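You operate a simulated robot arm through the tools that you are given. There is no shell and no other tool. Be economical: measure what you need, move in short steps, check, and stop when the job is done.

You run a simulated two-armed robot. Do the job below in one go: nothing can be reset, and whatever is moved stays where it is left.

TASK
On the clear end of the test bench, fold the rag in half.

The check looks at the end state, three seconds after you hand in, the way a careful person would. Anything else that was tipped, shoved, dropped, spilled or broken makes it a failure. Flat cloth is picked up by pressing the open fingertips on it (5 to 10 N) and closing them slowly along it; thin cloth reads only 2 to 8 mm in the jaws.

THE ROBOT
Two 7-joint arms with two-finger grippers on one trunk, on a base that drives. Base frame: it is fixed to the floor where the robot stands at the start and does not move with it; the origin is under the middle of the robot, x ahead of it, y to its left, z up; the surface under the hand at the start is at about z = 900. Readings come in mm, rad, newtons and seconds.
The left shoulder is at the start at [60, 123, 995], the right one opposite. With the tool pointing down near the work surface each hand reaches from about 360 to 800 mm from the robot's upright axis, wherever it stands, measured 20 degrees to its own side. Places, roughly: clear end of the test bench [800, -100, 900]. Payload 1.47 kg a hand.
Tool frame (each hand has its own): the origin (TCP) lies between the finger pads and is the grasp point; the fingertips stand 16 mm ahead of it; z points along the fingers, y is the line along which they close. The gripper opens to 87 mm. The gripper's body begins 55 mm behind the TCP.
Orientation is that of the tool frame in the base frame, as a unit quaternion [x, y, z, w]. With the fingers straight down and closing along the base's y, the tool's x points along the base's -x, its y along +y and its z along -z.

THE INTERFACE
- The arms move only by the tool step_arm. It takes "left_plan", "right_plan" or both (then of equal length, played together; a hand with none holds still); each is one flat list of numbers, 7 for each row, row after row: the shift along the tool's x, y, z in mm, then the turn, a rotation vector about the tool's x, y, z in degrees, then the finger opening in mm, from 0 to 87. In form: [tx, ty, tz, wx, wy, wz, claw, tx, ty, tz, wx, wy, wz, claw, ...]. A call has 1 to 8 rows; each row shifts and turns the commanded pose from where the row before left it, along the tool's axes as they then stand. A row lasts 0.2 s, in which the tool goes at most 50 mm and 0.15 rad; a call with a longer step from one row to the next is refused whole, and so is a gripper value outside its range. A pose out of reach is approached as far as the arm can. The call stops where the force on the tool passes 40 N (or 10 N more than at its start, if that is more) or the arm is blocked; 0.2 s more then pass. Each finger travels about 153 mm/s and halts on what it meets, pressing with about 28 N; the grip force reading is that of the motor and also rises with nothing between the fingers. The clock runs only during rows and for 0.2 s after the last one: add rows that do not move to give the fingers time. It gives the time, the measured TCP pose, the force on the tool (base axes), the opening and the grip force at its end, in the units of the frame above (readings bear some noise), with the torque about the TCP (base axes, N m) and any sound that the robot's microphone picked up.
- Cameras (640 x 400 px; columns grow to the right, rows downward): "scene" is now at [90.3, 10.9, 1554]; the picture's right is [0.11, -0.99, 0.00], its down [-0.73, -0.08, -0.67] and it looks along [0.67, 0.07, -0.74] (base axes); focal length 286 px, centre (320, 200). "left" rides on the left gripper at [73, -12, -90] in its tool frame; the picture's right is [0.16, 0.99, 0.00], its down [-0.72, 0.12, -0.68] and it looks along [-0.67, 0.11, 0.73] (tool axes); focal length 247 px, centre (320, 200). "right" rides on the right gripper at [73, 12, -90] in its tool frame; the picture's right is [-0.16, 0.99, 0.00], its down [-0.72, -0.12, -0.68] and it looks along [-0.67, -0.11, 0.73] (tool axes); focal length 247 px, centre (320, 200). There is no depth. A picture from a camera that has moved, and an enlarged one, comes with that camera's place and axes in the base frame and with its lens.
- get_image(camera): a new picture of that camera. No time passes.
- slide_trunk(by): slides the trunk up (or, below 0, down) by that many mm; the arms and the scene camera ride with it, the base frame stays. It gives what a move gives, with no picture.
- steer(legs): drives the robot by 1 to 6 legs, each [ahead, left, turn to the left] in mm, mm and rad, along the robot's own axes; the way and the turn of a leg run together, so that a leg with both is an arc; at most 1500 mm and 3.142 rad a leg. The arms and the cameras ride along, it lands a little off, and it stops where it bumps. It gives what a move gives.
- turn_head(pan, tilt): turns the head with the scene camera to pan (to the left, within 2.094 rad either way) and tilt (down, from -0.506 to 1.204), counted from straight ahead of the robot. It gives what a move gives.
- enlarge(camera, box): a new picture of the part [left, top, right, bottom] of that camera's present view, enlarged. No time passes.
- sign_off(): hands the job in; it is judged then, once.

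Work in short steps. Places have to be worked out from the pictures, the camera data and where the tool is seen: move nearer, look again, correct. Check each grasp and each placing, and mend what went wrong. You have 120 turns and 108 pictures in all, those below and enlarged ones among them. Open the grippers and draw the arms clear of the work before you hand the job in, unless the task says otherwise; then end with one line.

The tools are called as a command line: name --argument value ..., lists and objects as JSON in quotes. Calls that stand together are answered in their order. step_arm: Moves the arms, as the interface text tells. Its arguments: {"type":"object","properties":{"left_plan":{"type":"array","items":{"type":"number"}},"right_plan":{"type":"array","items":{"type":"number"}}},"required":[]} The other tools are called the same way: slide_trunk (by) slides the trunk up or down; steer (legs) drives the base; turn_head (pan, tilt) turns the head that bears the scene camera; get_image (camera) takes a picture; enlarge (camera, box) takes an enlarged picture of a part of a camera's view; sign_off () hands the job in.

At the start:

```text
time_s: 0.0
left_position: [586.1, 207.9, 1091.5]
left_tool_rot: [0.001, 1.0, -0.001, -0.001]
left_contact_force: [-0.2, 0.2, -0.4]
left_ft_torque: [0.02, 0.01, -0.01]
left_width: 87.1
left_grip_force: 0.0
right_position: [478.3, -168.1, 1071.0]
right_tool_rot: [0.0, 1.0, 0.0, 0.0]
right_contact_force: [0.8, -0.2, -0.3]
right_ft_torque: [0.01, -0.01, -0.02]
right_width: 87.0
right_grip_force: 0.1
trunk travel left (down, up): [-150.0, 80.0]
robot x, y, heading: [-1.0, -1.1, -0.0]
head pan, tilt: [0.11, 0.831]
```

scene: 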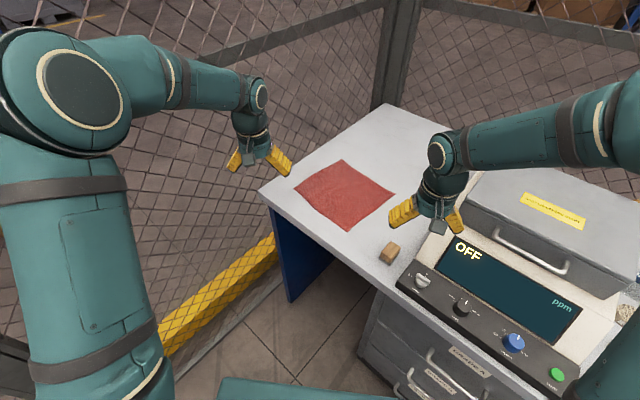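
right: 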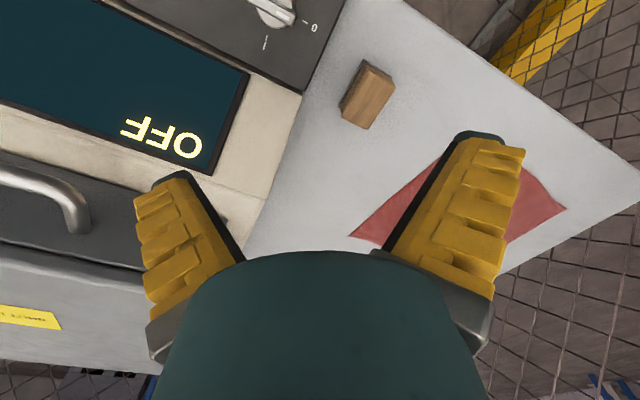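
left: 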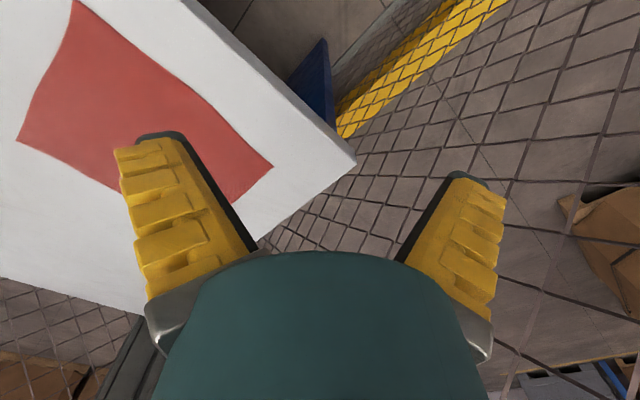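

I'll look at the rag closely first to get its corners and the height of the bench.

enlarge --camera "scene" --box '[240, 100, 480, 250]'

```text
2.67 times, centred on (360, 175) of scene
camera zoom: at [90.3, 10.9, 1554.0], right [0.11, -0.99, 0.0], down [-0.73, -0.08, -0.67], along [0.67, 0.07, -0.74], focal length 763 px, centre (213, 267)
```

zoom: 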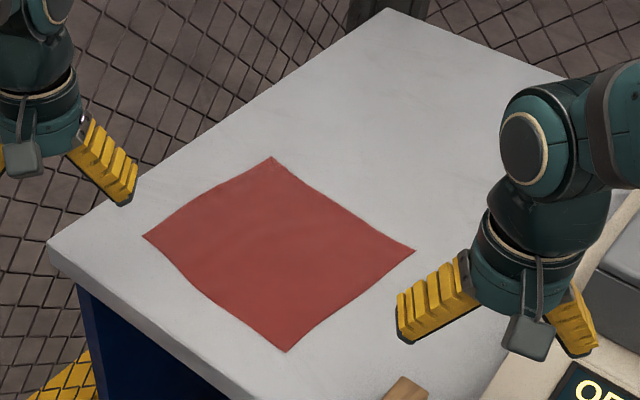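

The rag is about 236 x 219 mm and turned about 39° to the robot, with its far corner out of reach. I'll drive along the bench while turning right, so the robot faces the rag squarely. First I'll raise the hands a little.

step_arm --left_plan '[0, 0, -30, 0, 0, 0, 60, 0, 0, -30, 0, 0, 0, 60]' --right_plan '[0, 0, -35, 0, 0, 0, 60, 0, 0, -35, 0, 0, 0, 60]'

steer --legs '[[56, 83, -0.17], [41, 91, -0.17]]'

get_image --camera "scene"

```text
time_s: 0.6
left_position: [586.0, 207.8, 1151.3]
left_tool_rot: [0.0, 1.0, 0.0, 0.0]
left_contact_force: [-0.3, -0.4, -0.7]
left_ft_torque: [0.0, -0.04, 0.03]
left_width: 64.6
left_grip_force: 3.0
right_position: [479.1, -169.4, 1140.8]
right_tool_rot: [0.0, 1.0, 0.0, 0.0]
right_contact_force: [-0.3, 0.6, 0.9]
right_ft_torque: [0.0, -0.01, 0.0]
right_width: 64.6
right_grip_force: 3.3
trunk travel left (down, up): [-150.0, 80.0]
robot x, y, heading: [3.0, 3.1, 0.004]
head pan, tilt: [0.11, 0.831]
```

```text
time_s: 3.1
left_position: [748.8, 155.7, 1151.8]
left_tool_rot: [0.169, 0.986, 0.0, 0.0]
left_contact_force: [0.0, 0.7, 0.0]
left_ft_torque: [-0.04, 0.03, 0.0]
left_width: 64.3
left_grip_force: 3.2
right_position: [521.2, -163.2, 1139.6]
right_tool_rot: [0.168, 0.986, 0.0, 0.0]
right_contact_force: [-0.2, -0.4, -0.5]
right_ft_torque: [-0.01, 0.0, -0.02]
right_width: 64.5
right_grip_force: 3.2
trunk travel left (down, up): [-150.0, 80.0]
robot x, y, heading: [122.8, 155.1, -0.336]
head pan, tilt: [0.11, 0.831]
```

```text
103 pictures are left
camera scene: at [214.0, 136.0, 1554.0], right [-0.23, -0.97, 0.0], down [-0.72, 0.17, -0.67], along [0.66, -0.15, -0.74], focal length 286 px, centre (320, 200)
```

scene: 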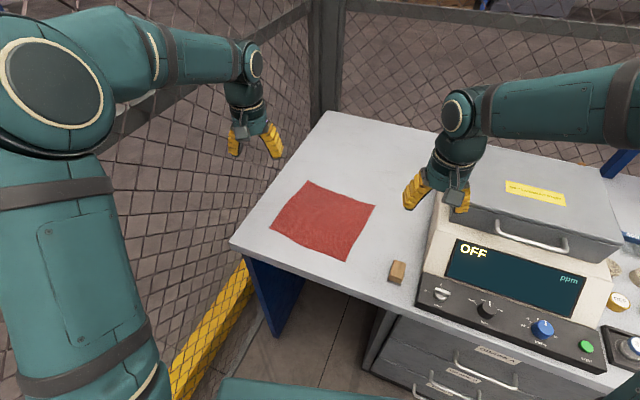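

The drive went as planned, and the fence is on the left with room to spare. I'll do the second half of the turn.

steer --legs '[[24, 92, -0.175], [8, 92, -0.175]]'

turn_head --pan 0.05 --tilt 0.85

get_image --camera "scene"

```text
time_s: 5.6
left_position: [824.7, 89.3, 1153.8]
left_tool_rot: [0.334, 0.943, 0.002, 0.002]
left_contact_force: [-0.1, -0.4, 0.4]
left_ft_torque: [0.03, 0.05, -0.01]
left_width: 64.7
left_grip_force: 2.7
right_position: [502.3, -134.9, 1141.4]
right_tool_rot: [0.335, 0.942, 0.002, 0.002]
right_contact_force: [0.5, -0.2, 0.3]
right_ft_torque: [-0.02, 0.02, -0.03]
right_width: 64.9
right_grip_force: 2.6
trunk travel left (down, up): [-150.0, 80.0]
robot x, y, heading: [246.9, 300.3, -0.681]
head pan, tilt: [0.11, 0.831]
```

```text
time_s: 6.3
left_position: [825.0, 89.6, 1155.4]
left_tool_rot: [0.335, 0.942, 0.002, 0.002]
left_contact_force: [0.1, -0.5, -0.4]
left_ft_torque: [0.01, -0.02, 0.0]
left_width: 64.9
left_grip_force: 3.2
right_position: [503.0, -135.0, 1141.1]
right_tool_rot: [0.335, 0.942, 0.003, 0.002]
right_contact_force: [-0.3, 0.3, 0.0]
right_ft_torque: [-0.02, 0.01, -0.01]
right_width: 64.7
right_grip_force: 3.5
trunk travel left (down, up): [-150.0, 80.0]
robot x, y, heading: [247.0, 300.7, -0.68]
head pan, tilt: [0.051, 0.85]
```

```text
102 pictures are left
camera scene: at [309.5, 246.8, 1552.8], right [-0.59, -0.81, -0.01], down [-0.6, 0.45, -0.66], along [0.54, -0.39, -0.75], focal length 286 px, centre (320, 200)
```

scene: 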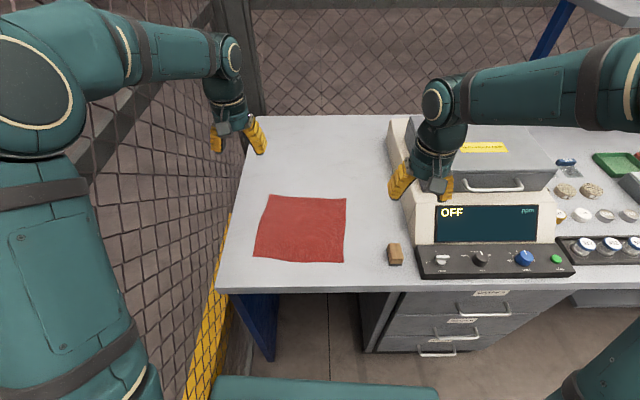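

Now the rag lies square to the robot. I'll zoom in for refined corners.

enlarge --camera "scene" --box '[220, 170, 420, 295]'

get_image --camera "left"

```text
3.20 times, centred on (320, 232) of scene
camera zoom: at [309.5, 246.8, 1552.8], right [-0.59, -0.81, -0.01], down [-0.6, 0.45, -0.66], along [0.54, -0.39, -0.75], focal length 916 px, centre (320, 96)
```

zoom: 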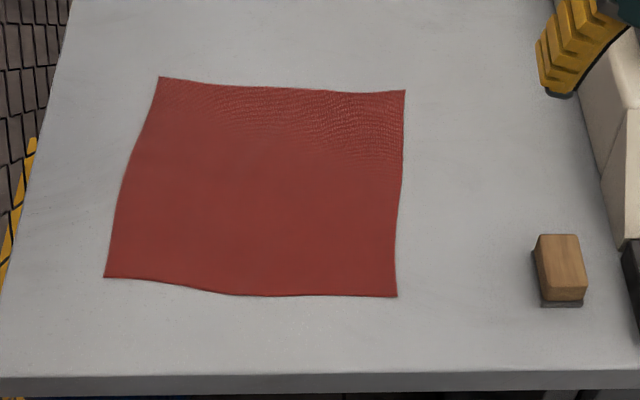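

```text
100 pictures are left
camera left: at [759.4, 126.9, 1244.0], right [0.5, 0.87, 0.0], down [0.63, -0.37, 0.68], along [0.59, -0.34, -0.73], focal length 247 px, centre (320, 200)
```

left: 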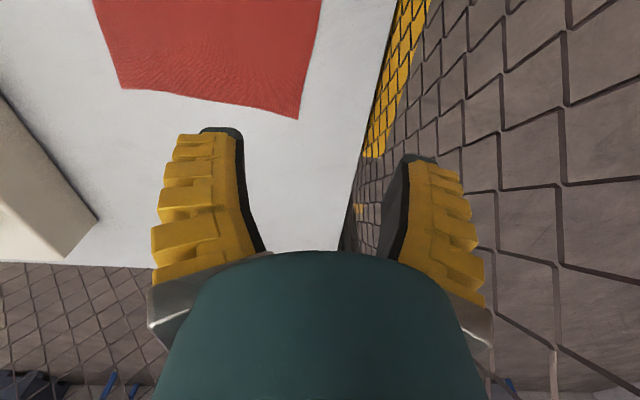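

The corner estimates agree. In the robot frame (forward, left), the near edge runs from (450, 191) to (445, -45) and the far edge from (671, 182) to (666, -54). I'll bring the hands above the near corners and turn them 90° so the jaws straddle the near edge.

step_arm --left_plan '[33, -7.3, 0, 0, 0, 0, 60, 33, -7.3, 0, 0, 0, 0, 60, 33, -7.3, 0, 0, 0, 0, 60, 33, -7.3, 0, 0, 0, 0, 60, 0, 0, 0, 0, 0, 8.2, 50, 0, 0, 0, 0, 0, 8.2, 50, 0, 0, 0, 0, 0, 8.2, 50, 0, 0, 0, 0, 0, 8.2, 50]' --right_plan '[6.5, 38.3, 0, 0, 0, 0, 60, 6.5, 38.3, 0, 0, 0, 0, 60, 6.5, 38.3, 0, 0, 0, 0, 60, 6.5, 38.3, 0, 0, 0, 0, 60, 0, 0, 0, 0, 0, -8.2, 50, 0, 0, 0, 0, 0, -8.2, 50, 0, 0, 0, 0, 0, -8.2, 50, 0, 0, 0, 0, 0, -8.2, 50]'

step_arm --left_plan '[0, 0, 0, 0, 0, 8.2, 40, 0, 0, 0, 0, 0, 8.2, 40, 0, 0, 0, 0, 0, 8.2, 40, 0, 0, 0, 0, 0, 8.2, 40, 0, 0, 0, 0, 0, 8.2, 40, 0, 0, 0, 0, 0, 8.2, 40, 0, 0, 0, 0, 0, 8, 30]' --right_plan '[0, 0, 0, 0, 0, -8.2, 40, 0, 0, 0, 0, 0, -8.2, 40, 0, 0, 0, 0, 0, -8.2, 40, 0, 0, 0, 0, 0, -8.2, 40, 0, 0, 0, 0, 0, -8.2, 40, 0, 0, 0, 0, 0, -8.2, 40, 0, 0, 0, 0, 0, -8, 30]'

get_image --camera "scene"

```text
time_s: 8.3
left_position: [694.7, 117.9, 1147.5]
left_tool_rot: [0.598, 0.801, 0.014, -0.013]
left_contact_force: [1.0, 0.6, 0.2]
left_ft_torque: [-0.02, 0.07, 0.04]
left_width: 55.2
left_grip_force: 3.8
right_position: [573.6, -25.9, 1137.1]
right_tool_rot: [0.058, 0.998, 0.011, 0.003]
right_contact_force: [0.1, -0.7, 0.4]
right_ft_torque: [0.04, 0.02, 0.03]
right_width: 55.3
right_grip_force: 3.4
trunk travel left (down, up): [-150.0, 80.0]
robot x, y, heading: [242.3, 299.3, -0.694]
head pan, tilt: [0.051, 0.85]
stopped in row 8 (left hand): the arm was blocked; the commanded pose is now the measured one
```

```text
time_s: 10.1
left_position: [686.0, 112.0, 1148.1]
left_tool_rot: [0.911, 0.412, 0.01, -0.018]
left_contact_force: [0.3, 0.2, -0.2]
left_ft_torque: [-0.03, 0.01, 0.01]
left_width: 35.9
left_grip_force: 4.5
right_position: [565.6, -29.4, 1138.0]
right_tool_rot: [-0.427, 0.904, 0.007, 0.012]
right_contact_force: [0.2, 0.2, 0.2]
right_ft_torque: [0.04, 0.01, 0.01]
right_width: 36.2
right_grip_force: 4.3
trunk travel left (down, up): [-150.0, 80.0]
robot x, y, heading: [242.0, 298.5, -0.691]
head pan, tilt: [0.051, 0.85]
stopped in row 7 (left hand): the arm was blocked; the commanded pose is now the measured one
```

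```text
99 pictures are left
camera scene: at [294.2, 213.1, 1551.8], right [-0.6, -0.8, -0.03], down [-0.59, 0.47, -0.66], along [0.54, -0.38, -0.75], focal length 286 px, centre (320, 200)
```

scene: 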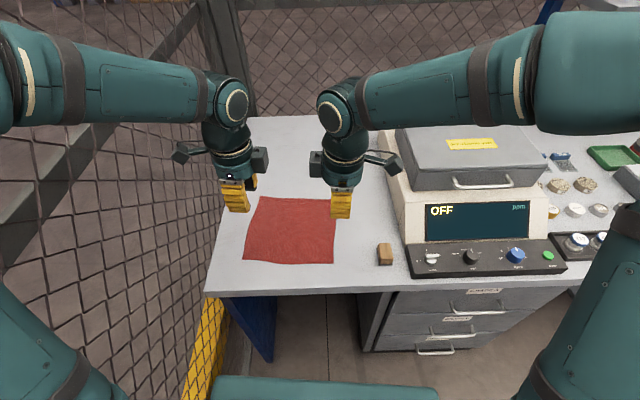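

The left arm reports being blocked, and the camera has leaned to the right. The left elbow is probably pressing on the fence, so I'll drive the base right to relieve it.

steer --legs '[[0, -100, 0]]'

turn_head --pan 1.2 --tilt 0.6

get_image --camera "scene"

```text
time_s: 11.6
left_position: [642.9, 70.8, 1147.1]
left_tool_rot: [0.908, 0.42, -0.002, -0.007]
left_contact_force: [-0.4, -0.3, -0.2]
left_ft_torque: [0.0, -0.03, -0.01]
left_width: 36.0
left_grip_force: 4.2
right_position: [521.4, -75.8, 1139.2]
right_tool_rot: [-0.43, 0.903, 0.0, 0.0]
right_contact_force: [0.4, 0.1, -0.3]
right_ft_torque: [0.0, 0.02, 0.0]
right_width: 35.9
right_grip_force: 4.6
trunk travel left (down, up): [-150.0, 80.0]
robot x, y, heading: [188.0, 222.6, -0.681]
head pan, tilt: [0.051, 0.85]
```

```text
time_s: 13.0
left_position: [642.8, 70.1, 1146.2]
left_tool_rot: [0.907, 0.42, -0.001, -0.008]
left_contact_force: [-0.4, 0.1, 0.3]
left_ft_torque: [0.02, 0.01, 0.0]
left_width: 36.4
left_grip_force: 4.1
right_position: [522.6, -75.3, 1140.0]
right_tool_rot: [-0.43, 0.903, 0.001, 0.0]
right_contact_force: [-0.4, -0.1, 0.1]
right_ft_torque: [0.02, 0.01, -0.03]
right_width: 36.2
right_grip_force: 4.2
trunk travel left (down, up): [-150.0, 80.0]
robot x, y, heading: [184.2, 223.6, -0.685]
head pan, tilt: [1.201, 0.6]
```

```text
98 pictures are left
camera scene: at [267.8, 263.5, 1573.4], right [0.49, -0.87, 0.0], down [-0.49, -0.28, -0.82], along [0.72, 0.41, -0.57], focal length 286 px, centre (320, 200)
```

scene: 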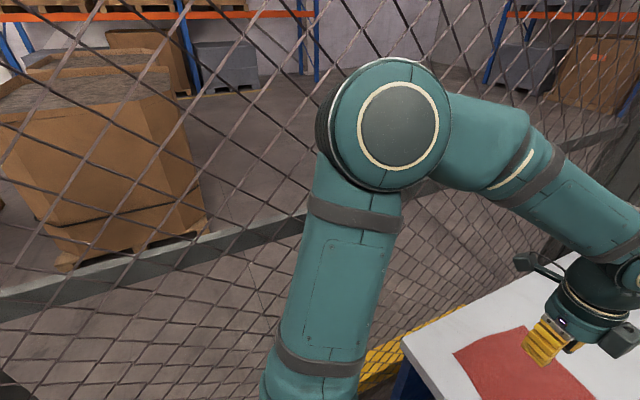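

The base is freed and sits level again. Now I'll move both hands about 100 mm left over the near corners, watching for any block, and turn the head back.

step_arm --left_plan '[25, 0, 0, 0, 0, 0, 30, 25, 0, 0, 0, 0, 0, 30, 25, 0, 0, 0, 0, 0, 30, 25, 0, 0, 0, 0, 0, 30, 0, 0, 0, 0, 0, 0, 30]' --right_plan '[-24, 0, 0, 0, 0, 0, 30, -24, 0, 0, 0, 0, 0, 30, -24, 0, 0, 0, 0, 0, 30, -23, 0, 0, 0, 0, 0, 30, 0, 0, 0, 0, 0, 0, 30]'

get_image --camera "scene"

turn_head --pan 0.4 --tilt 0.85

get_image --camera "scene"

```text
time_s: 14.2
left_position: [708.1, 147.0, 1146.1]
left_tool_rot: [0.907, 0.421, -0.002, -0.008]
left_contact_force: [-0.8, 0.4, -0.7]
left_ft_torque: [0.0, -0.01, -0.02]
left_width: 36.1
left_grip_force: 4.3
right_position: [581.6, -0.9, 1139.4]
right_tool_rot: [-0.43, 0.903, 0.0, 0.0]
right_contact_force: [1.1, -0.4, -0.7]
right_ft_torque: [-0.02, 0.02, -0.01]
right_width: 36.2
right_grip_force: 4.3
trunk travel left (down, up): [-150.0, 80.0]
robot x, y, heading: [180.4, 228.0, -0.684]
head pan, tilt: [1.201, 0.6]
```

```text
97 pictures are left
camera scene: at [267.2, 263.0, 1573.5], right [0.49, -0.87, 0.0], down [-0.49, -0.28, -0.83], along [0.72, 0.41, -0.56], focal length 286 px, centre (320, 200)
```

scene: 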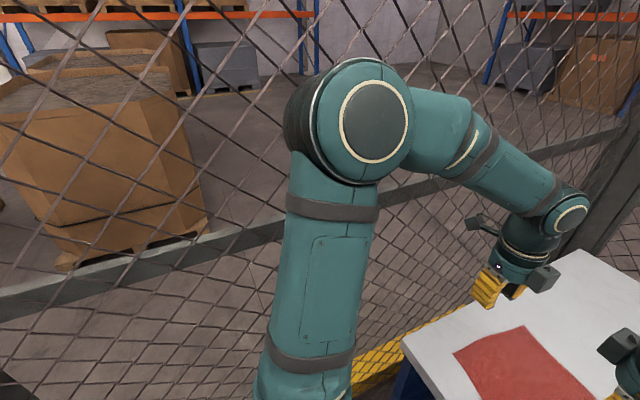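

```text
time_s: 15.3
left_position: [708.5, 147.6, 1144.6]
left_tool_rot: [0.907, 0.42, -0.002, -0.008]
left_contact_force: [0.4, -0.1, 0.3]
left_ft_torque: [0.0, 0.01, 0.01]
left_width: 36.4
left_grip_force: 4.4
right_position: [582.4, -1.0, 1140.6]
right_tool_rot: [-0.43, 0.903, 0.0, 0.0]
right_contact_force: [0.3, -0.8, -0.1]
right_ft_torque: [0.04, 0.03, 0.03]
right_width: 36.0
right_grip_force: 4.3
trunk travel left (down, up): [-150.0, 80.0]
robot x, y, heading: [184.1, 223.8, -0.682]
head pan, tilt: [0.4, 0.85]
```

```text
96 pictures are left
camera scene: at [265.9, 198.1, 1552.5], right [-0.28, -0.96, 0.0], down [-0.72, 0.21, -0.66], along [0.63, -0.19, -0.75], focal length 286 px, centre (320, 200)
```

scene: 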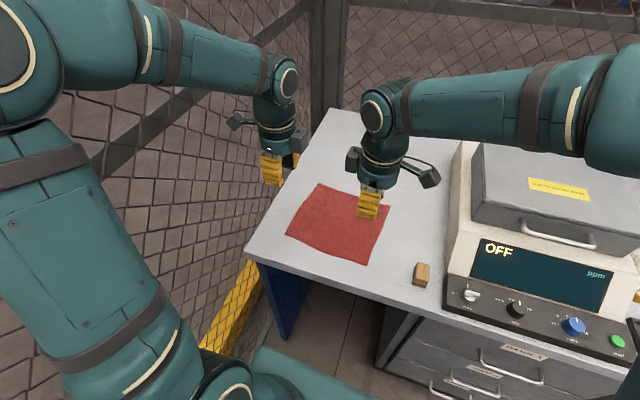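

There was no block this time, and both hands are just above the near corners. I'll descend to about 40 mm above the bench and check with the wrist cameras.

step_arm --left_plan '[0, 0, 41, 0, 0, 0, 25, 0, 0, 41, 0, 0, 0, 25, 0, 0, 41, 0, 0, 0, 25, 0, 0, 41, 0, 0, 0, 25, 0, 0, 30, 0, 0, 0, 25, 0, 0, 0, 0, 0, 0, 25]' --right_plan '[0, 0, 40, 0, 0, 0, 25, 0, 0, 40, 0, 0, 0, 25, 0, 0, 40, 0, 0, 0, 25, 0, 0, 40, 0, 0, 0, 25, 0, 0, 30, 0, 0, 0, 25, 0, 0, 0, 0, 0, 0, 25]'

get_image --camera "left"

get_image --camera "right"

get_image --camera "scene"

```text
time_s: 16.7
left_position: [703.8, 149.9, 953.0]
left_tool_rot: [0.907, 0.42, -0.002, -0.008]
left_contact_force: [-0.5, -0.8, -1.0]
left_ft_torque: [0.0, -0.04, 0.02]
left_width: 31.2
left_grip_force: 4.1
right_position: [579.0, -3.2, 950.1]
right_tool_rot: [-0.431, 0.902, -0.001, 0.001]
right_contact_force: [0.5, 0.1, -0.6]
right_ft_torque: [0.04, -0.03, -0.03]
right_width: 31.1
right_grip_force: 4.6
trunk travel left (down, up): [-150.0, 80.0]
robot x, y, heading: [182.3, 230.6, -0.679]
head pan, tilt: [0.4, 0.85]
```

```text
95 pictures are left
camera left: at [742.2, 212.2, 1042.8], right [0.86, -0.52, -0.01], down [-0.37, -0.64, 0.68], along [-0.36, -0.57, -0.74], focal length 247 px, centre (320, 200)
```

left: 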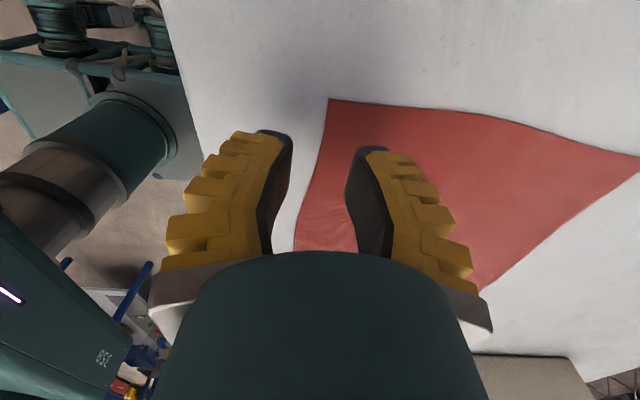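

```text
94 pictures are left
camera right: at [524.7, -54.3, 1039.9], right [-0.67, 0.74, 0.0], down [0.54, 0.49, 0.68], along [0.51, 0.45, -0.73], focal length 247 px, centre (320, 200)
```

right: 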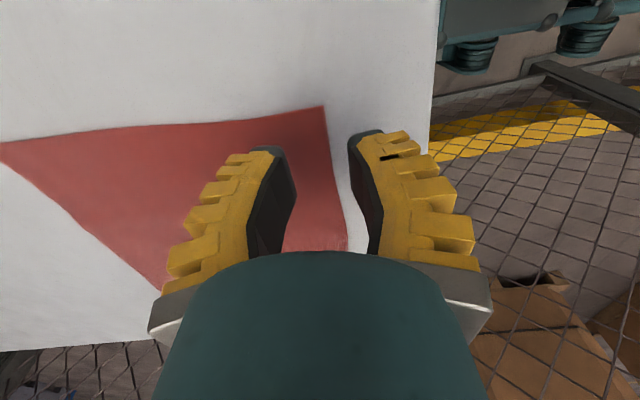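

```text
93 pictures are left
camera scene: at [265.2, 198.3, 1552.6], right [-0.28, -0.96, 0.0], down [-0.72, 0.21, -0.66], along [0.63, -0.19, -0.75], focal length 286 px, centre (320, 200)
```

scene: 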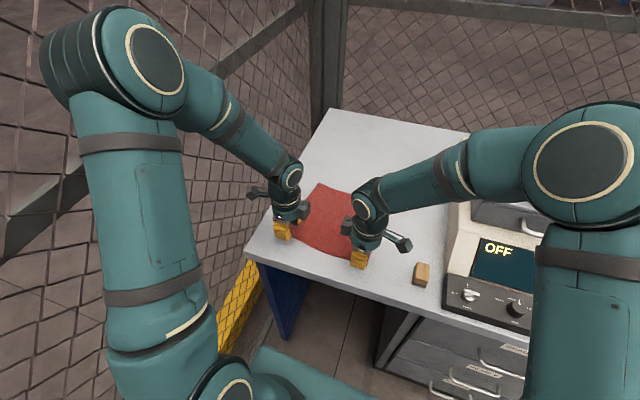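

The edges sit inside both jaws, with the left edge at jaw centre and the right edge 6 mm outward. I'll shift the left hand 4 mm inward and lower both nearly to touch.

step_arm --left_plan '[0, 4, 15, 0, 0, 0, 25, 0, 0, 14, 0, 0, 0, 25, 0, 0, 0, 0, 0, 0, 25, 0, 0, 0, 0, 0, 0, 25]' --right_plan '[0, 0, 14, 0, 0, 0, 25, 0, 0, 14, 0, 0, 0, 25, 0, 0, 0, 0, 0, 0, 25, 0, 0, 0, 0, 0, 0, 25]'

```text
time_s: 17.7
left_position: [708.7, 146.0, 924.2]
left_tool_rot: [0.907, 0.42, -0.002, -0.008]
left_contact_force: [-0.4, 0.3, 0.3]
left_ft_torque: [0.02, 0.0, 0.0]
left_width: 31.3
left_grip_force: 4.9
right_position: [580.7, -2.4, 921.3]
right_tool_rot: [-0.431, 0.902, 0.0, 0.001]
right_contact_force: [0.5, 0.0, -0.1]
right_ft_torque: [-0.04, 0.0, 0.01]
right_width: 31.4
right_grip_force: 4.7
trunk travel left (down, up): [-150.0, 80.0]
robot x, y, heading: [183.2, 225.0, -0.684]
head pan, tilt: [0.4, 0.85]
```

There's no contact yet, so I'll go down in millimetre steps.

step_arm --left_plan '[0, 0, 3, 0, 0, 0, 25, 0, 0, 3, 0, 0, 0, 25, 0, 0, 1, 0, 0, 0, 25, 0, 0, 0, 0, 0, 0, 25]' --right_plan '[0, 0, 2, 0, 0, 0, 25, 0, 0, 2, 0, 0, 0, 25, 0, 0, 1, 0, 0, 0, 25, 0, 0, 0, 0, 0, 0, 25]'

```text
time_s: 18.7
left_position: [709.4, 146.8, 918.0]
left_tool_rot: [0.907, 0.42, -0.001, -0.008]
left_contact_force: [0.8, -1.6, 6.7]
left_ft_torque: [-0.13, -0.15, -0.01]
left_width: 32.6
left_grip_force: 5.1
right_position: [580.2, -1.0, 917.3]
right_tool_rot: [-0.431, 0.902, 0.0, 0.0]
right_contact_force: [1.3, -0.2, 1.5]
right_ft_torque: [-0.05, -0.01, 0.0]
right_width: 31.6
right_grip_force: 4.4
trunk travel left (down, up): [-150.0, 80.0]
robot x, y, heading: [181.2, 223.0, -0.686]
head pan, tilt: [0.4, 0.85]
```

The left presses at 6.7 N and the right at 1.5 N. I'll lower the right 1 mm more and close both slowly.

step_arm --left_plan '[0, 0, 0, 0, 0, 0, 25, 0, 0, 0, 0, 0, 0, 21, 0, 0, 0, 0, 0, 0, 17, 0, 0, 0, 0, 0, 0, 13, 0, 0, 0, 0, 0, 0, 9, 0, 0, 0, 0, 0, 0, 5, 0, 0, 0, 0, 0, 0, 0, 0, 0, 0, 0, 0, 0, 0]' --right_plan '[0, 0, 1, 0, 0, 0, 25, 0, 0, 0, 0, 0, 0, 21, 0, 0, 0, 0, 0, 0, 17, 0, 0, 0, 0, 0, 0, 13, 0, 0, 0, 0, 0, 0, 9, 0, 0, 0, 0, 0, 0, 5, 0, 0, 0, 0, 0, 0, 0, 0, 0, 0, 0, 0, 0, 0]'

get_image --camera "left"

get_image --camera "right"

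```text
time_s: 20.5
left_position: [708.7, 148.0, 917.3]
left_tool_rot: [0.908, 0.42, -0.001, -0.008]
left_contact_force: [-0.6, 0.4, -0.5]
left_ft_torque: [-0.02, -0.02, 0.04]
left_width: 0.0
left_grip_force: 27.4
right_position: [582.4, -2.0, 915.1]
right_tool_rot: [-0.43, 0.903, -0.001, 0.0]
right_contact_force: [0.1, -0.3, 5.0]
right_ft_torque: [-0.03, -0.03, 0.01]
right_width: 0.1
right_grip_force: 27.8
trunk travel left (down, up): [-150.0, 80.0]
robot x, y, heading: [181.9, 223.4, -0.685]
head pan, tilt: [0.4, 0.85]
```

```text
92 pictures are left
camera left: at [746.2, 209.8, 1006.6], right [0.86, -0.52, -0.01], down [-0.37, -0.64, 0.68], along [-0.36, -0.57, -0.74], focal length 247 px, centre (320, 200)
```

left: 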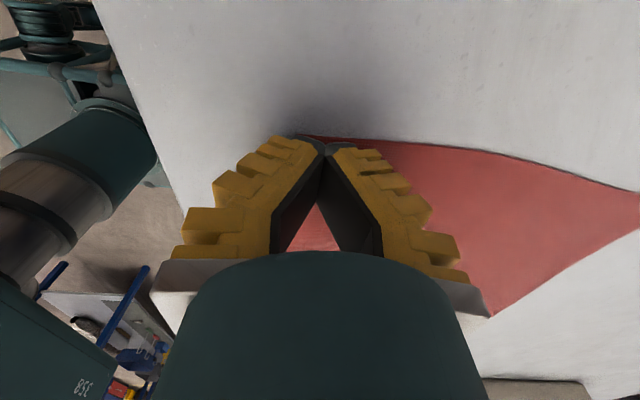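

```text
91 pictures are left
camera right: at [526.6, -52.1, 1005.8], right [-0.67, 0.74, 0.0], down [0.55, 0.49, 0.68], along [0.51, 0.45, -0.73], focal length 247 px, centre (320, 200)
```

right: 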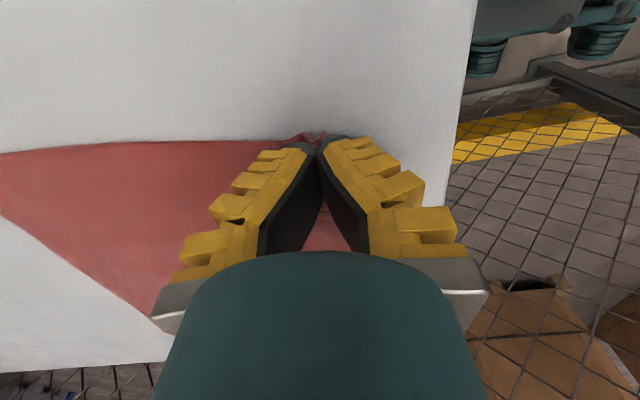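

A width of 0 means neither hand caught the cloth, since the tips lost pressure while closing. I'll lift slightly, reopen, go about 9 mm further in, and press harder.

step_arm --left_plan '[0, 0, -8, 0, 0, 0, 0, 0, 0, 0, 0, 0, 0, 28, 0, 9, 0, 0, 0, 0, 28, 0, 0, 5, 0, 0, 0, 28, 0, 0, 3, 0, 0, 0, 28, 0, 0, 1, 0, 0, 0, 28, 0, 0, 0, 0, 0, 0, 28]' --right_plan '[0, 0, -8, 0, 0, 0, 0, 0, 0, 0, 0, 0, 0, 28, 0, -8, 0, 0, 0, 0, 28, 0, 0, 5, 0, 0, 0, 28, 0, 0, 3, 0, 0, 0, 28, 0, 0, 1, 0, 0, 0, 28, 0, 0, 0, 0, 0, 0, 28]'

get_image --camera "left"

get_image --camera "right"

```text
time_s: 22.1
left_position: [715.2, 140.5, 916.2]
left_tool_rot: [0.907, 0.421, -0.002, -0.008]
left_contact_force: [-1.2, 1.0, 10.8]
left_ft_torque: [-0.06, -0.07, 0.01]
left_width: 32.0
left_grip_force: 2.8
right_position: [588.4, -7.3, 916.3]
right_tool_rot: [-0.43, 0.903, -0.001, 0.0]
right_contact_force: [1.7, 0.5, 7.7]
right_ft_torque: [-0.16, -0.13, 0.06]
right_width: 30.2
right_grip_force: 7.3
trunk travel left (down, up): [-150.0, 80.0]
robot x, y, heading: [181.5, 222.8, -0.688]
head pan, tilt: [0.4, 0.85]
```

```text
90 pictures are left
camera left: at [752.7, 204.3, 1006.2], right [0.86, -0.52, -0.01], down [-0.37, -0.63, 0.68], along [-0.36, -0.57, -0.74], focal length 247 px, centre (320, 200)
```

left: 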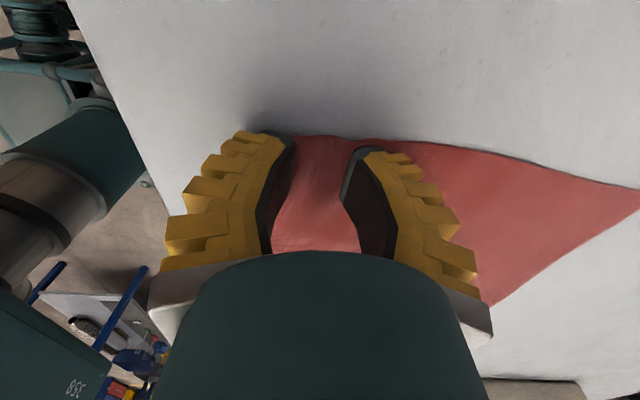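

```text
89 pictures are left
camera right: at [533.4, -57.6, 1005.9], right [-0.67, 0.74, 0.0], down [0.54, 0.49, 0.68], along [0.51, 0.45, -0.73], focal length 247 px, centre (320, 200)
```

right: 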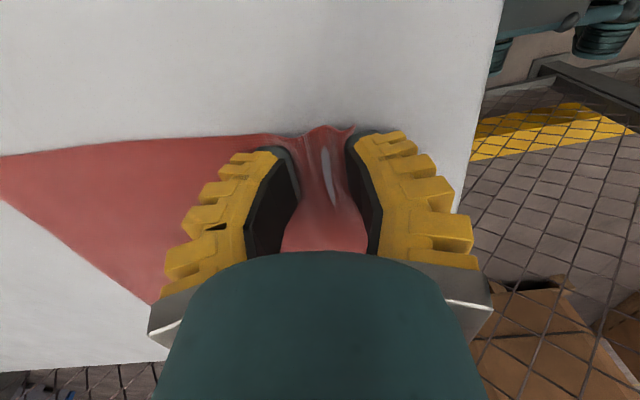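

Cloth now lies across both jaws, pressed with 8 to 11 N. I'll close slowly with a slight feed downward to keep the pressure.

step_arm --left_plan '[0, 0, 0, 0, 0, 0, 24, 0, 0, 0.3, 0, 0, 0, 20, 0, 0, 0.3, 0, 0, 0, 16, 0, 0, 0.3, 0, 0, 0, 12, 0, 0, 0.3, 0, 0, 0, 8, 0, 0, 0.3, 0, 0, 0, 4, 0, 0, 0, 0, 0, 0, 0, 0, 0, 0, 0, 0, 0, 0]' --right_plan '[0, 0, 0, 0, 0, 0, 24, 0, 0, 0.3, 0, 0, 0, 20, 0, 0, 0.3, 0, 0, 0, 16, 0, 0, 0.3, 0, 0, 0, 12, 0, 0, 0.3, 0, 0, 0, 8, 0, 0, 0.3, 0, 0, 0, 4, 0, 0, 0, 0, 0, 0, 0, 0, 0, 0, 0, 0, 0, 0]'

get_image --camera "left"

get_image --camera "right"

```text
time_s: 23.9
left_position: [713.7, 141.6, 914.5]
left_tool_rot: [0.907, 0.421, -0.001, -0.006]
left_contact_force: [-0.6, 1.3, 16.7]
left_ft_torque: [-0.01, -0.06, -0.04]
left_width: 0.0
left_grip_force: 27.9
right_position: [588.0, -6.3, 914.4]
right_tool_rot: [-0.431, 0.902, -0.001, 0.001]
right_contact_force: [-0.5, 1.8, 17.7]
right_ft_torque: [-0.08, 0.02, 0.0]
right_width: 0.1
right_grip_force: 27.8
trunk travel left (down, up): [-150.0, 80.0]
robot x, y, heading: [183.8, 223.9, -0.687]
head pan, tilt: [0.4, 0.85]
```

```text
88 pictures are left
camera left: at [752.3, 204.4, 1005.0], right [0.86, -0.52, -0.01], down [-0.38, -0.63, 0.68], along [-0.36, -0.57, -0.74], focal length 247 px, centre (320, 200)
```

left: 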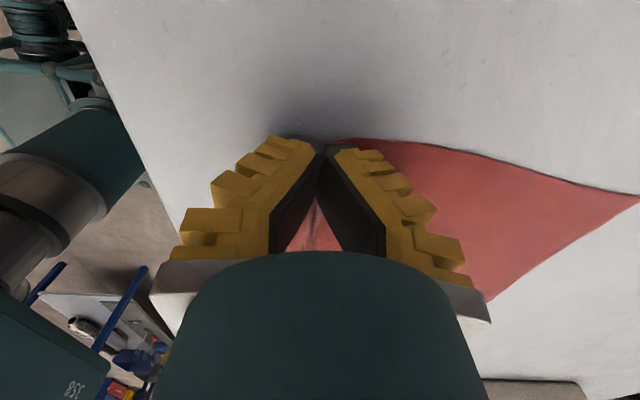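

```text
87 pictures are left
camera right: at [533.0, -56.8, 1004.1], right [-0.67, 0.74, 0.0], down [0.54, 0.49, 0.68], along [0.51, 0.45, -0.73], focal length 247 px, centre (320, 200)
```

right: 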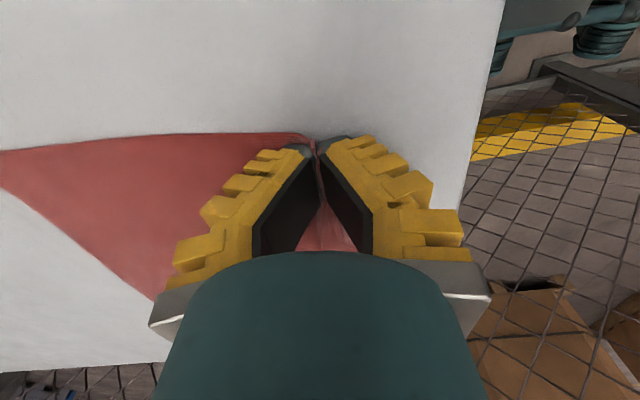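

The width still reads 0, but there may be a thin pinch. I'll lift 20 mm and look.

step_arm --left_plan '[0, 0, -10, 0, 0, 0, 0, 0, 0, -10, 0, 0, 0, 0, 0, 0, 0, 0, 0, 0, 0]' --right_plan '[0, 0, -10, 0, 0, 0, 0, 0, 0, -10, 0, 0, 0, 0, 0, 0, 0, 0, 0, 0, 0]'

get_image --camera "left"

get_image --camera "right"

```text
time_s: 24.7
left_position: [715.9, 141.3, 933.9]
left_tool_rot: [0.908, 0.42, -0.002, -0.008]
left_contact_force: [-0.5, 0.6, 0.3]
left_ft_torque: [-0.04, 0.0, 0.0]
left_width: 0.2
left_grip_force: 28.5
right_position: [587.9, -8.3, 932.7]
right_tool_rot: [-0.431, 0.902, 0.001, 0.0]
right_contact_force: [0.0, -0.5, -0.5]
right_ft_torque: [-0.02, -0.01, 0.01]
right_width: 0.2
right_grip_force: 27.8
trunk travel left (down, up): [-150.0, 80.0]
robot x, y, heading: [180.2, 224.2, -0.683]
head pan, tilt: [0.4, 0.85]
```

```text
86 pictures are left
camera left: at [753.8, 204.4, 1023.9], right [0.86, -0.52, -0.02], down [-0.37, -0.64, 0.68], along [-0.36, -0.57, -0.74], focal length 247 px, centre (320, 200)
```

left: 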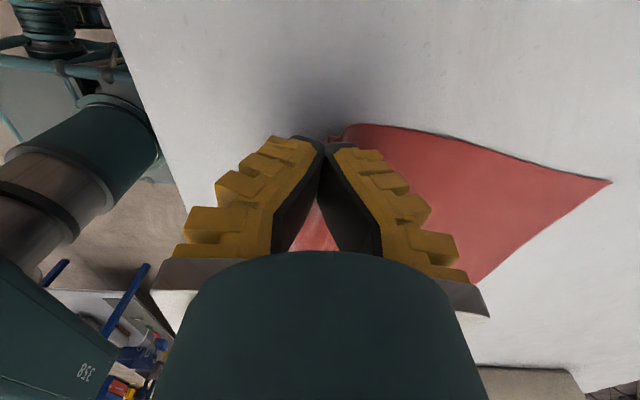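

```text
85 pictures are left
camera right: at [533.7, -57.8, 1023.3], right [-0.67, 0.74, 0.0], down [0.55, 0.49, 0.68], along [0.51, 0.45, -0.73], focal length 247 px, centre (320, 200)
```

right: 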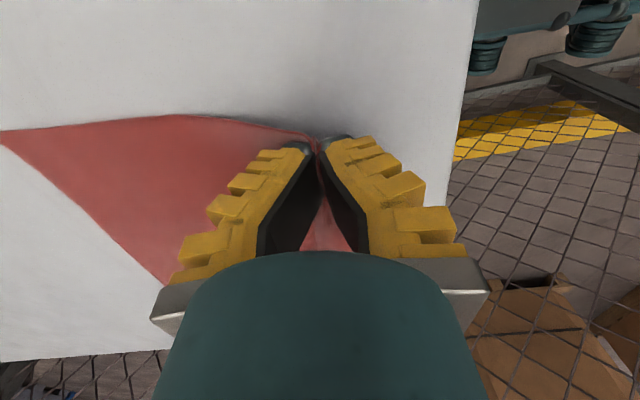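

The cloth's side edges curve up toward the jaws. I'll check from the scene camera.

enlarge --camera "scene" --box '[240, 170, 440, 295]'

```text
3.20 times, centred on (340, 232) of scene
camera zoom: at [266.1, 197.8, 1552.4], right [-0.28, -0.96, 0.0], down [-0.72, 0.21, -0.66], along [0.63, -0.19, -0.75], focal length 916 px, centre (256, 96)
```

zoom: 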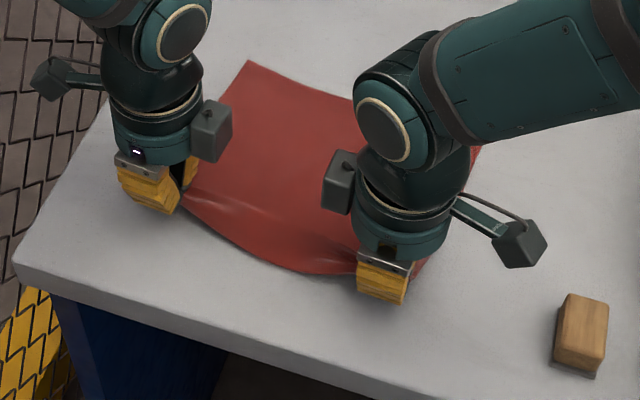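

Both hands appear to hold the edge, with wrinkles running into the jaws. I'll lift another 40 mm slowly to confirm.

step_arm --left_plan '[0, 0, -10, 0, 0, 0, 0, 0, 0, -10, 0, 0, 0, 0, 0, 0, -10, 0, 0, 0, 0, 0, 0, -10, 0, 0, 0, 0, 0, 0, 0, 0, 0, 0, 0]' --right_plan '[0, 0, -10, 0, 0, 0, 0, 0, 0, -10, 0, 0, 0, 0, 0, 0, -10, 0, 0, 0, 0, 0, 0, -10, 0, 0, 0, 0, 0, 0, 0, 0, 0, 0, 0]'

enlarge --camera "scene" --box '[240, 150, 440, 275]'

get_image --camera "right"

get_image --camera "left"

```text
time_s: 25.9
left_position: [717.8, 141.2, 973.0]
left_tool_rot: [0.907, 0.42, -0.002, -0.009]
left_contact_force: [0.6, 0.5, -0.2]
left_ft_torque: [-0.01, 0.03, 0.01]
left_width: 0.3
left_grip_force: 27.7
right_position: [588.8, -6.5, 973.3]
right_tool_rot: [-0.431, 0.903, 0.0, 0.0]
right_contact_force: [0.3, 0.3, -0.1]
right_ft_torque: [0.02, -0.02, -0.02]
right_width: 0.1
right_grip_force: 28.0
trunk travel left (down, up): [-150.0, 80.0]
robot x, y, heading: [182.1, 222.2, -0.686]
head pan, tilt: [0.4, 0.85]
```

```text
3.20 times, centred on (340, 212) of scene
camera zoom: at [266.2, 197.9, 1552.5], right [-0.28, -0.96, 0.0], down [-0.72, 0.21, -0.66], along [0.63, -0.19, -0.75], focal length 916 px, centre (256, 160)
```

zoom: 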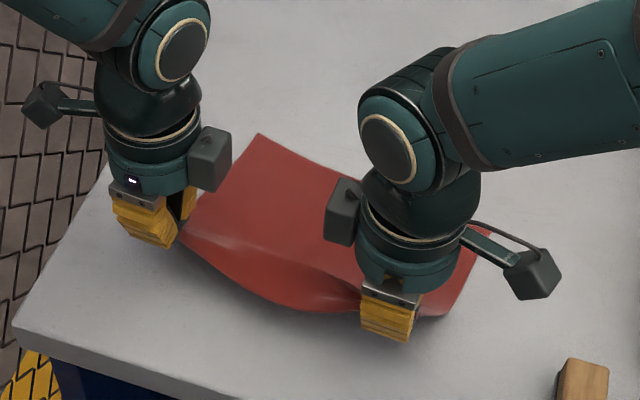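

```text
82 pictures are left
camera right: at [533.6, -57.2, 1062.8], right [-0.67, 0.74, 0.0], down [0.55, 0.49, 0.68], along [0.51, 0.45, -0.73], focal length 247 px, centre (320, 200)
```

right: 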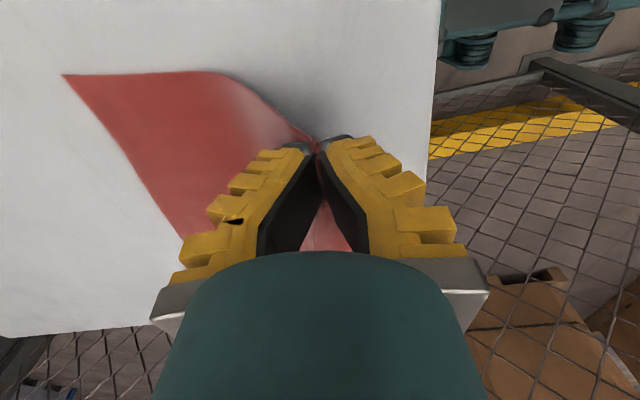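

```text
81 pictures are left
camera left: at [754.5, 203.6, 1063.5], right [0.86, -0.52, -0.01], down [-0.37, -0.64, 0.68], along [-0.36, -0.57, -0.74], focal length 247 px, centre (320, 200)
```

left: 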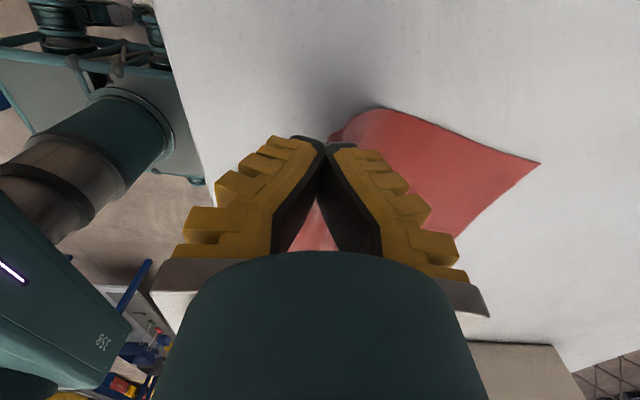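

Both corners are held and rising together. Now I'll carry the edge along an arc about the fold line, stopping partway to look.

step_arm --left_plan '[0, 13, -3, 0, 0, 0, 0, 0, 12, -5, 0, 0, 0, 0, 0, 12, -8, 0, 0, 0, 0, 0, 12, -9, 0, 0, 0, 0, 0, 12, -8, 0, 0, 0, 0, 0, 13, -5, 0, 0, 0, 0, 0, 13, -2, 0, 0, 0, 0, 0, 13, -1, 0, 0, 0, 0]' --right_plan '[0.3, -13, -3, 0, 0, 0, 0, 0.3, -12, -5, 0, 0, 0, 0, 0.3, -12, -8, 0, 0, 0, 0, 0.3, -12, -9, 0, 0, 0, 0, 0.3, -12, -8, 0, 0, 0, 0, 0.3, -13, -5, 0, 0, 0, 0, 0.3, -13, -2, 0, 0, 0, 0, 0.3, -13, -1, 0, 0, 0, 0]'

enlarge --camera "scene" --box '[240, 130, 440, 255]'

get_image --camera "right"

```text
time_s: 27.7
left_position: [793.8, 75.4, 1011.9]
left_tool_rot: [0.908, 0.42, -0.002, -0.007]
left_contact_force: [-0.2, 0.0, -0.8]
left_ft_torque: [0.03, 0.01, -0.02]
left_width: 0.3
left_grip_force: 28.0
right_position: [666.0, -72.7, 1014.1]
right_tool_rot: [-0.431, 0.902, 0.001, 0.0]
right_contact_force: [-0.1, -0.7, -1.2]
right_ft_torque: [0.0, 0.02, -0.02]
right_width: 0.2
right_grip_force: 27.6
trunk travel left (down, up): [-150.0, 80.0]
robot x, y, heading: [182.1, 225.1, -0.681]
head pan, tilt: [0.4, 0.85]
```

```text
3.20 times, centred on (340, 192) of scene
camera zoom: at [266.5, 197.5, 1552.4], right [-0.28, -0.96, 0.0], down [-0.72, 0.21, -0.66], along [0.63, -0.19, -0.75], focal length 916 px, centre (256, 224)
```

zoom: 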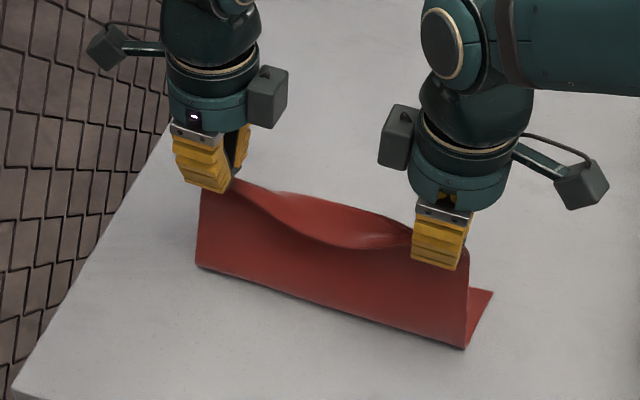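

```text
79 pictures are left
camera right: at [611.5, -123.6, 1103.9], right [-0.67, 0.74, 0.0], down [0.55, 0.49, 0.68], along [0.51, 0.45, -0.73], focal length 247 px, centre (320, 200)
```

right: 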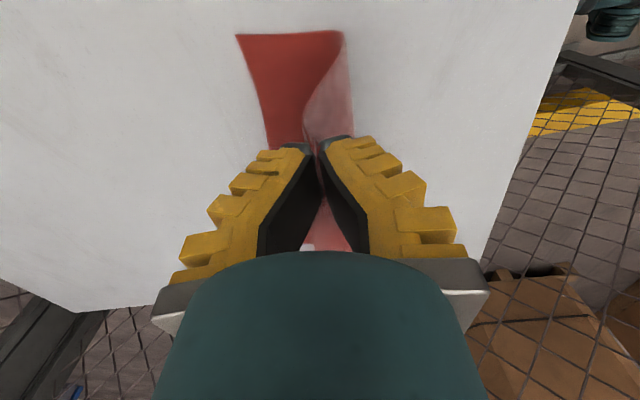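

The edge is lifted well, but the far right corner now sits near n≈611 instead of 663, so the rag slid back about 50 mm. I'll find the far left corner before choosing where to lay it.

get_image --camera "left"

turn_head --pan 0.0 --tilt 0.8

enlarge --camera "scene" --box '[160, 120, 400, 270]'

```text
78 pictures are left
camera left: at [830.9, 137.6, 1102.5], right [0.85, -0.52, -0.02], down [-0.37, -0.64, 0.68], along [-0.36, -0.57, -0.74], focal length 247 px, centre (320, 200)
```

left: 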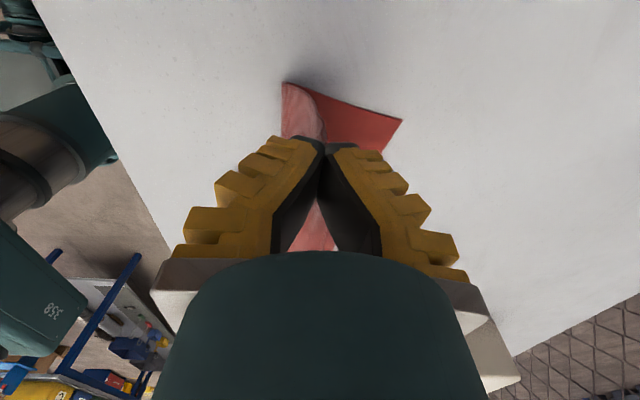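

```text
time_s: 28.6
left_position: [792.2, 75.0, 1013.0]
left_tool_rot: [0.907, 0.42, -0.002, -0.008]
left_contact_force: [-0.9, -0.2, -0.6]
left_ft_torque: [-0.01, -0.01, 0.0]
left_width: 0.2
left_grip_force: 27.5
right_position: [665.1, -72.7, 1013.7]
right_tool_rot: [-0.43, 0.903, 0.001, 0.0]
right_contact_force: [0.9, -1.0, 0.0]
right_ft_torque: [-0.01, 0.05, -0.02]
right_width: 0.1
right_grip_force: 29.7
trunk travel left (down, up): [-150.0, 80.0]
robot x, y, heading: [179.6, 224.7, -0.685]
head pan, tilt: [0.0, 0.799]
```

```text
2.67 times, centred on (280, 195) of scene
camera zoom: at [253.4, 169.0, 1556.5], right [-0.63, -0.77, 0.0], down [-0.56, 0.45, -0.7], along [0.54, -0.44, -0.72], focal length 763 px, centre (427, 213)
```

zoom: 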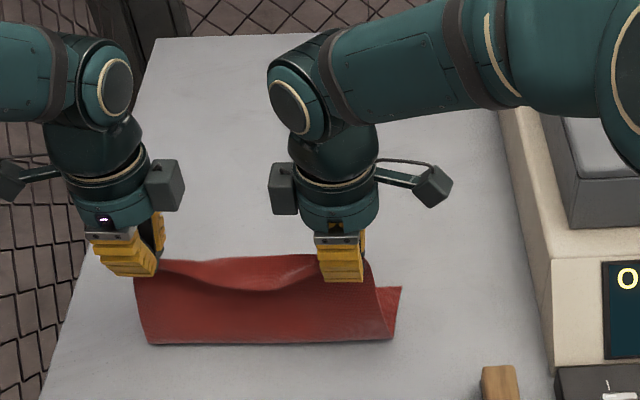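

enlarge --camera "scene" --box '[195, 190, 323, 270]'

enlarge --camera "right" --box '[220, 20, 412, 140]'

enlarge --camera "left" --box '[240, 60, 432, 180]'

```text
5.00 times, centred on (259, 230) of scene
camera zoom: at [253.4, 169.0, 1556.5], right [-0.63, -0.77, 0.0], down [-0.56, 0.45, -0.7], along [0.54, -0.44, -0.72], focal length 1430 px, centre (625, 50)
```

zoom: 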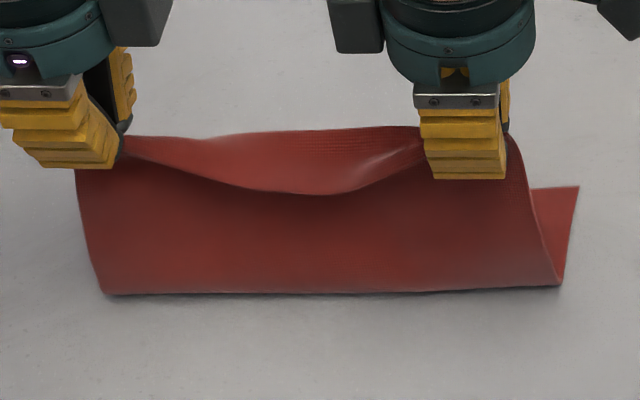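

```text
3.33 times, centred on (316, 80) of right
camera zoom: at [610.9, -122.9, 1104.2], right [-0.67, 0.74, 0.0], down [0.55, 0.49, 0.68], along [0.51, 0.45, -0.73], focal length 823 px, centre (333, 600)
```

zoom: 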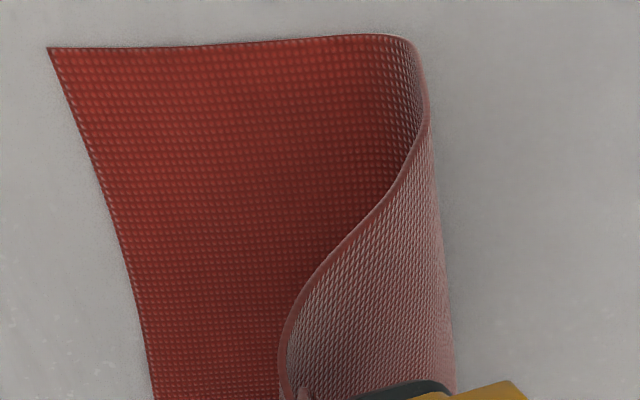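

```text
3.33 times, centred on (336, 120) of left
camera zoom: at [830.5, 138.2, 1102.8], right [0.86, -0.52, -0.01], down [-0.37, -0.64, 0.68], along [-0.36, -0.57, -0.74], focal length 823 px, centre (267, 467)
```

zoom: 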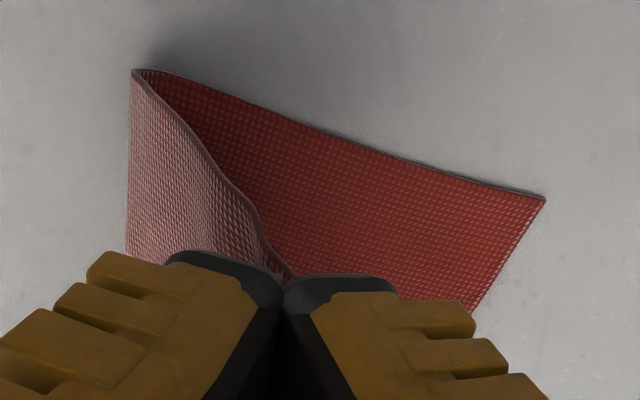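

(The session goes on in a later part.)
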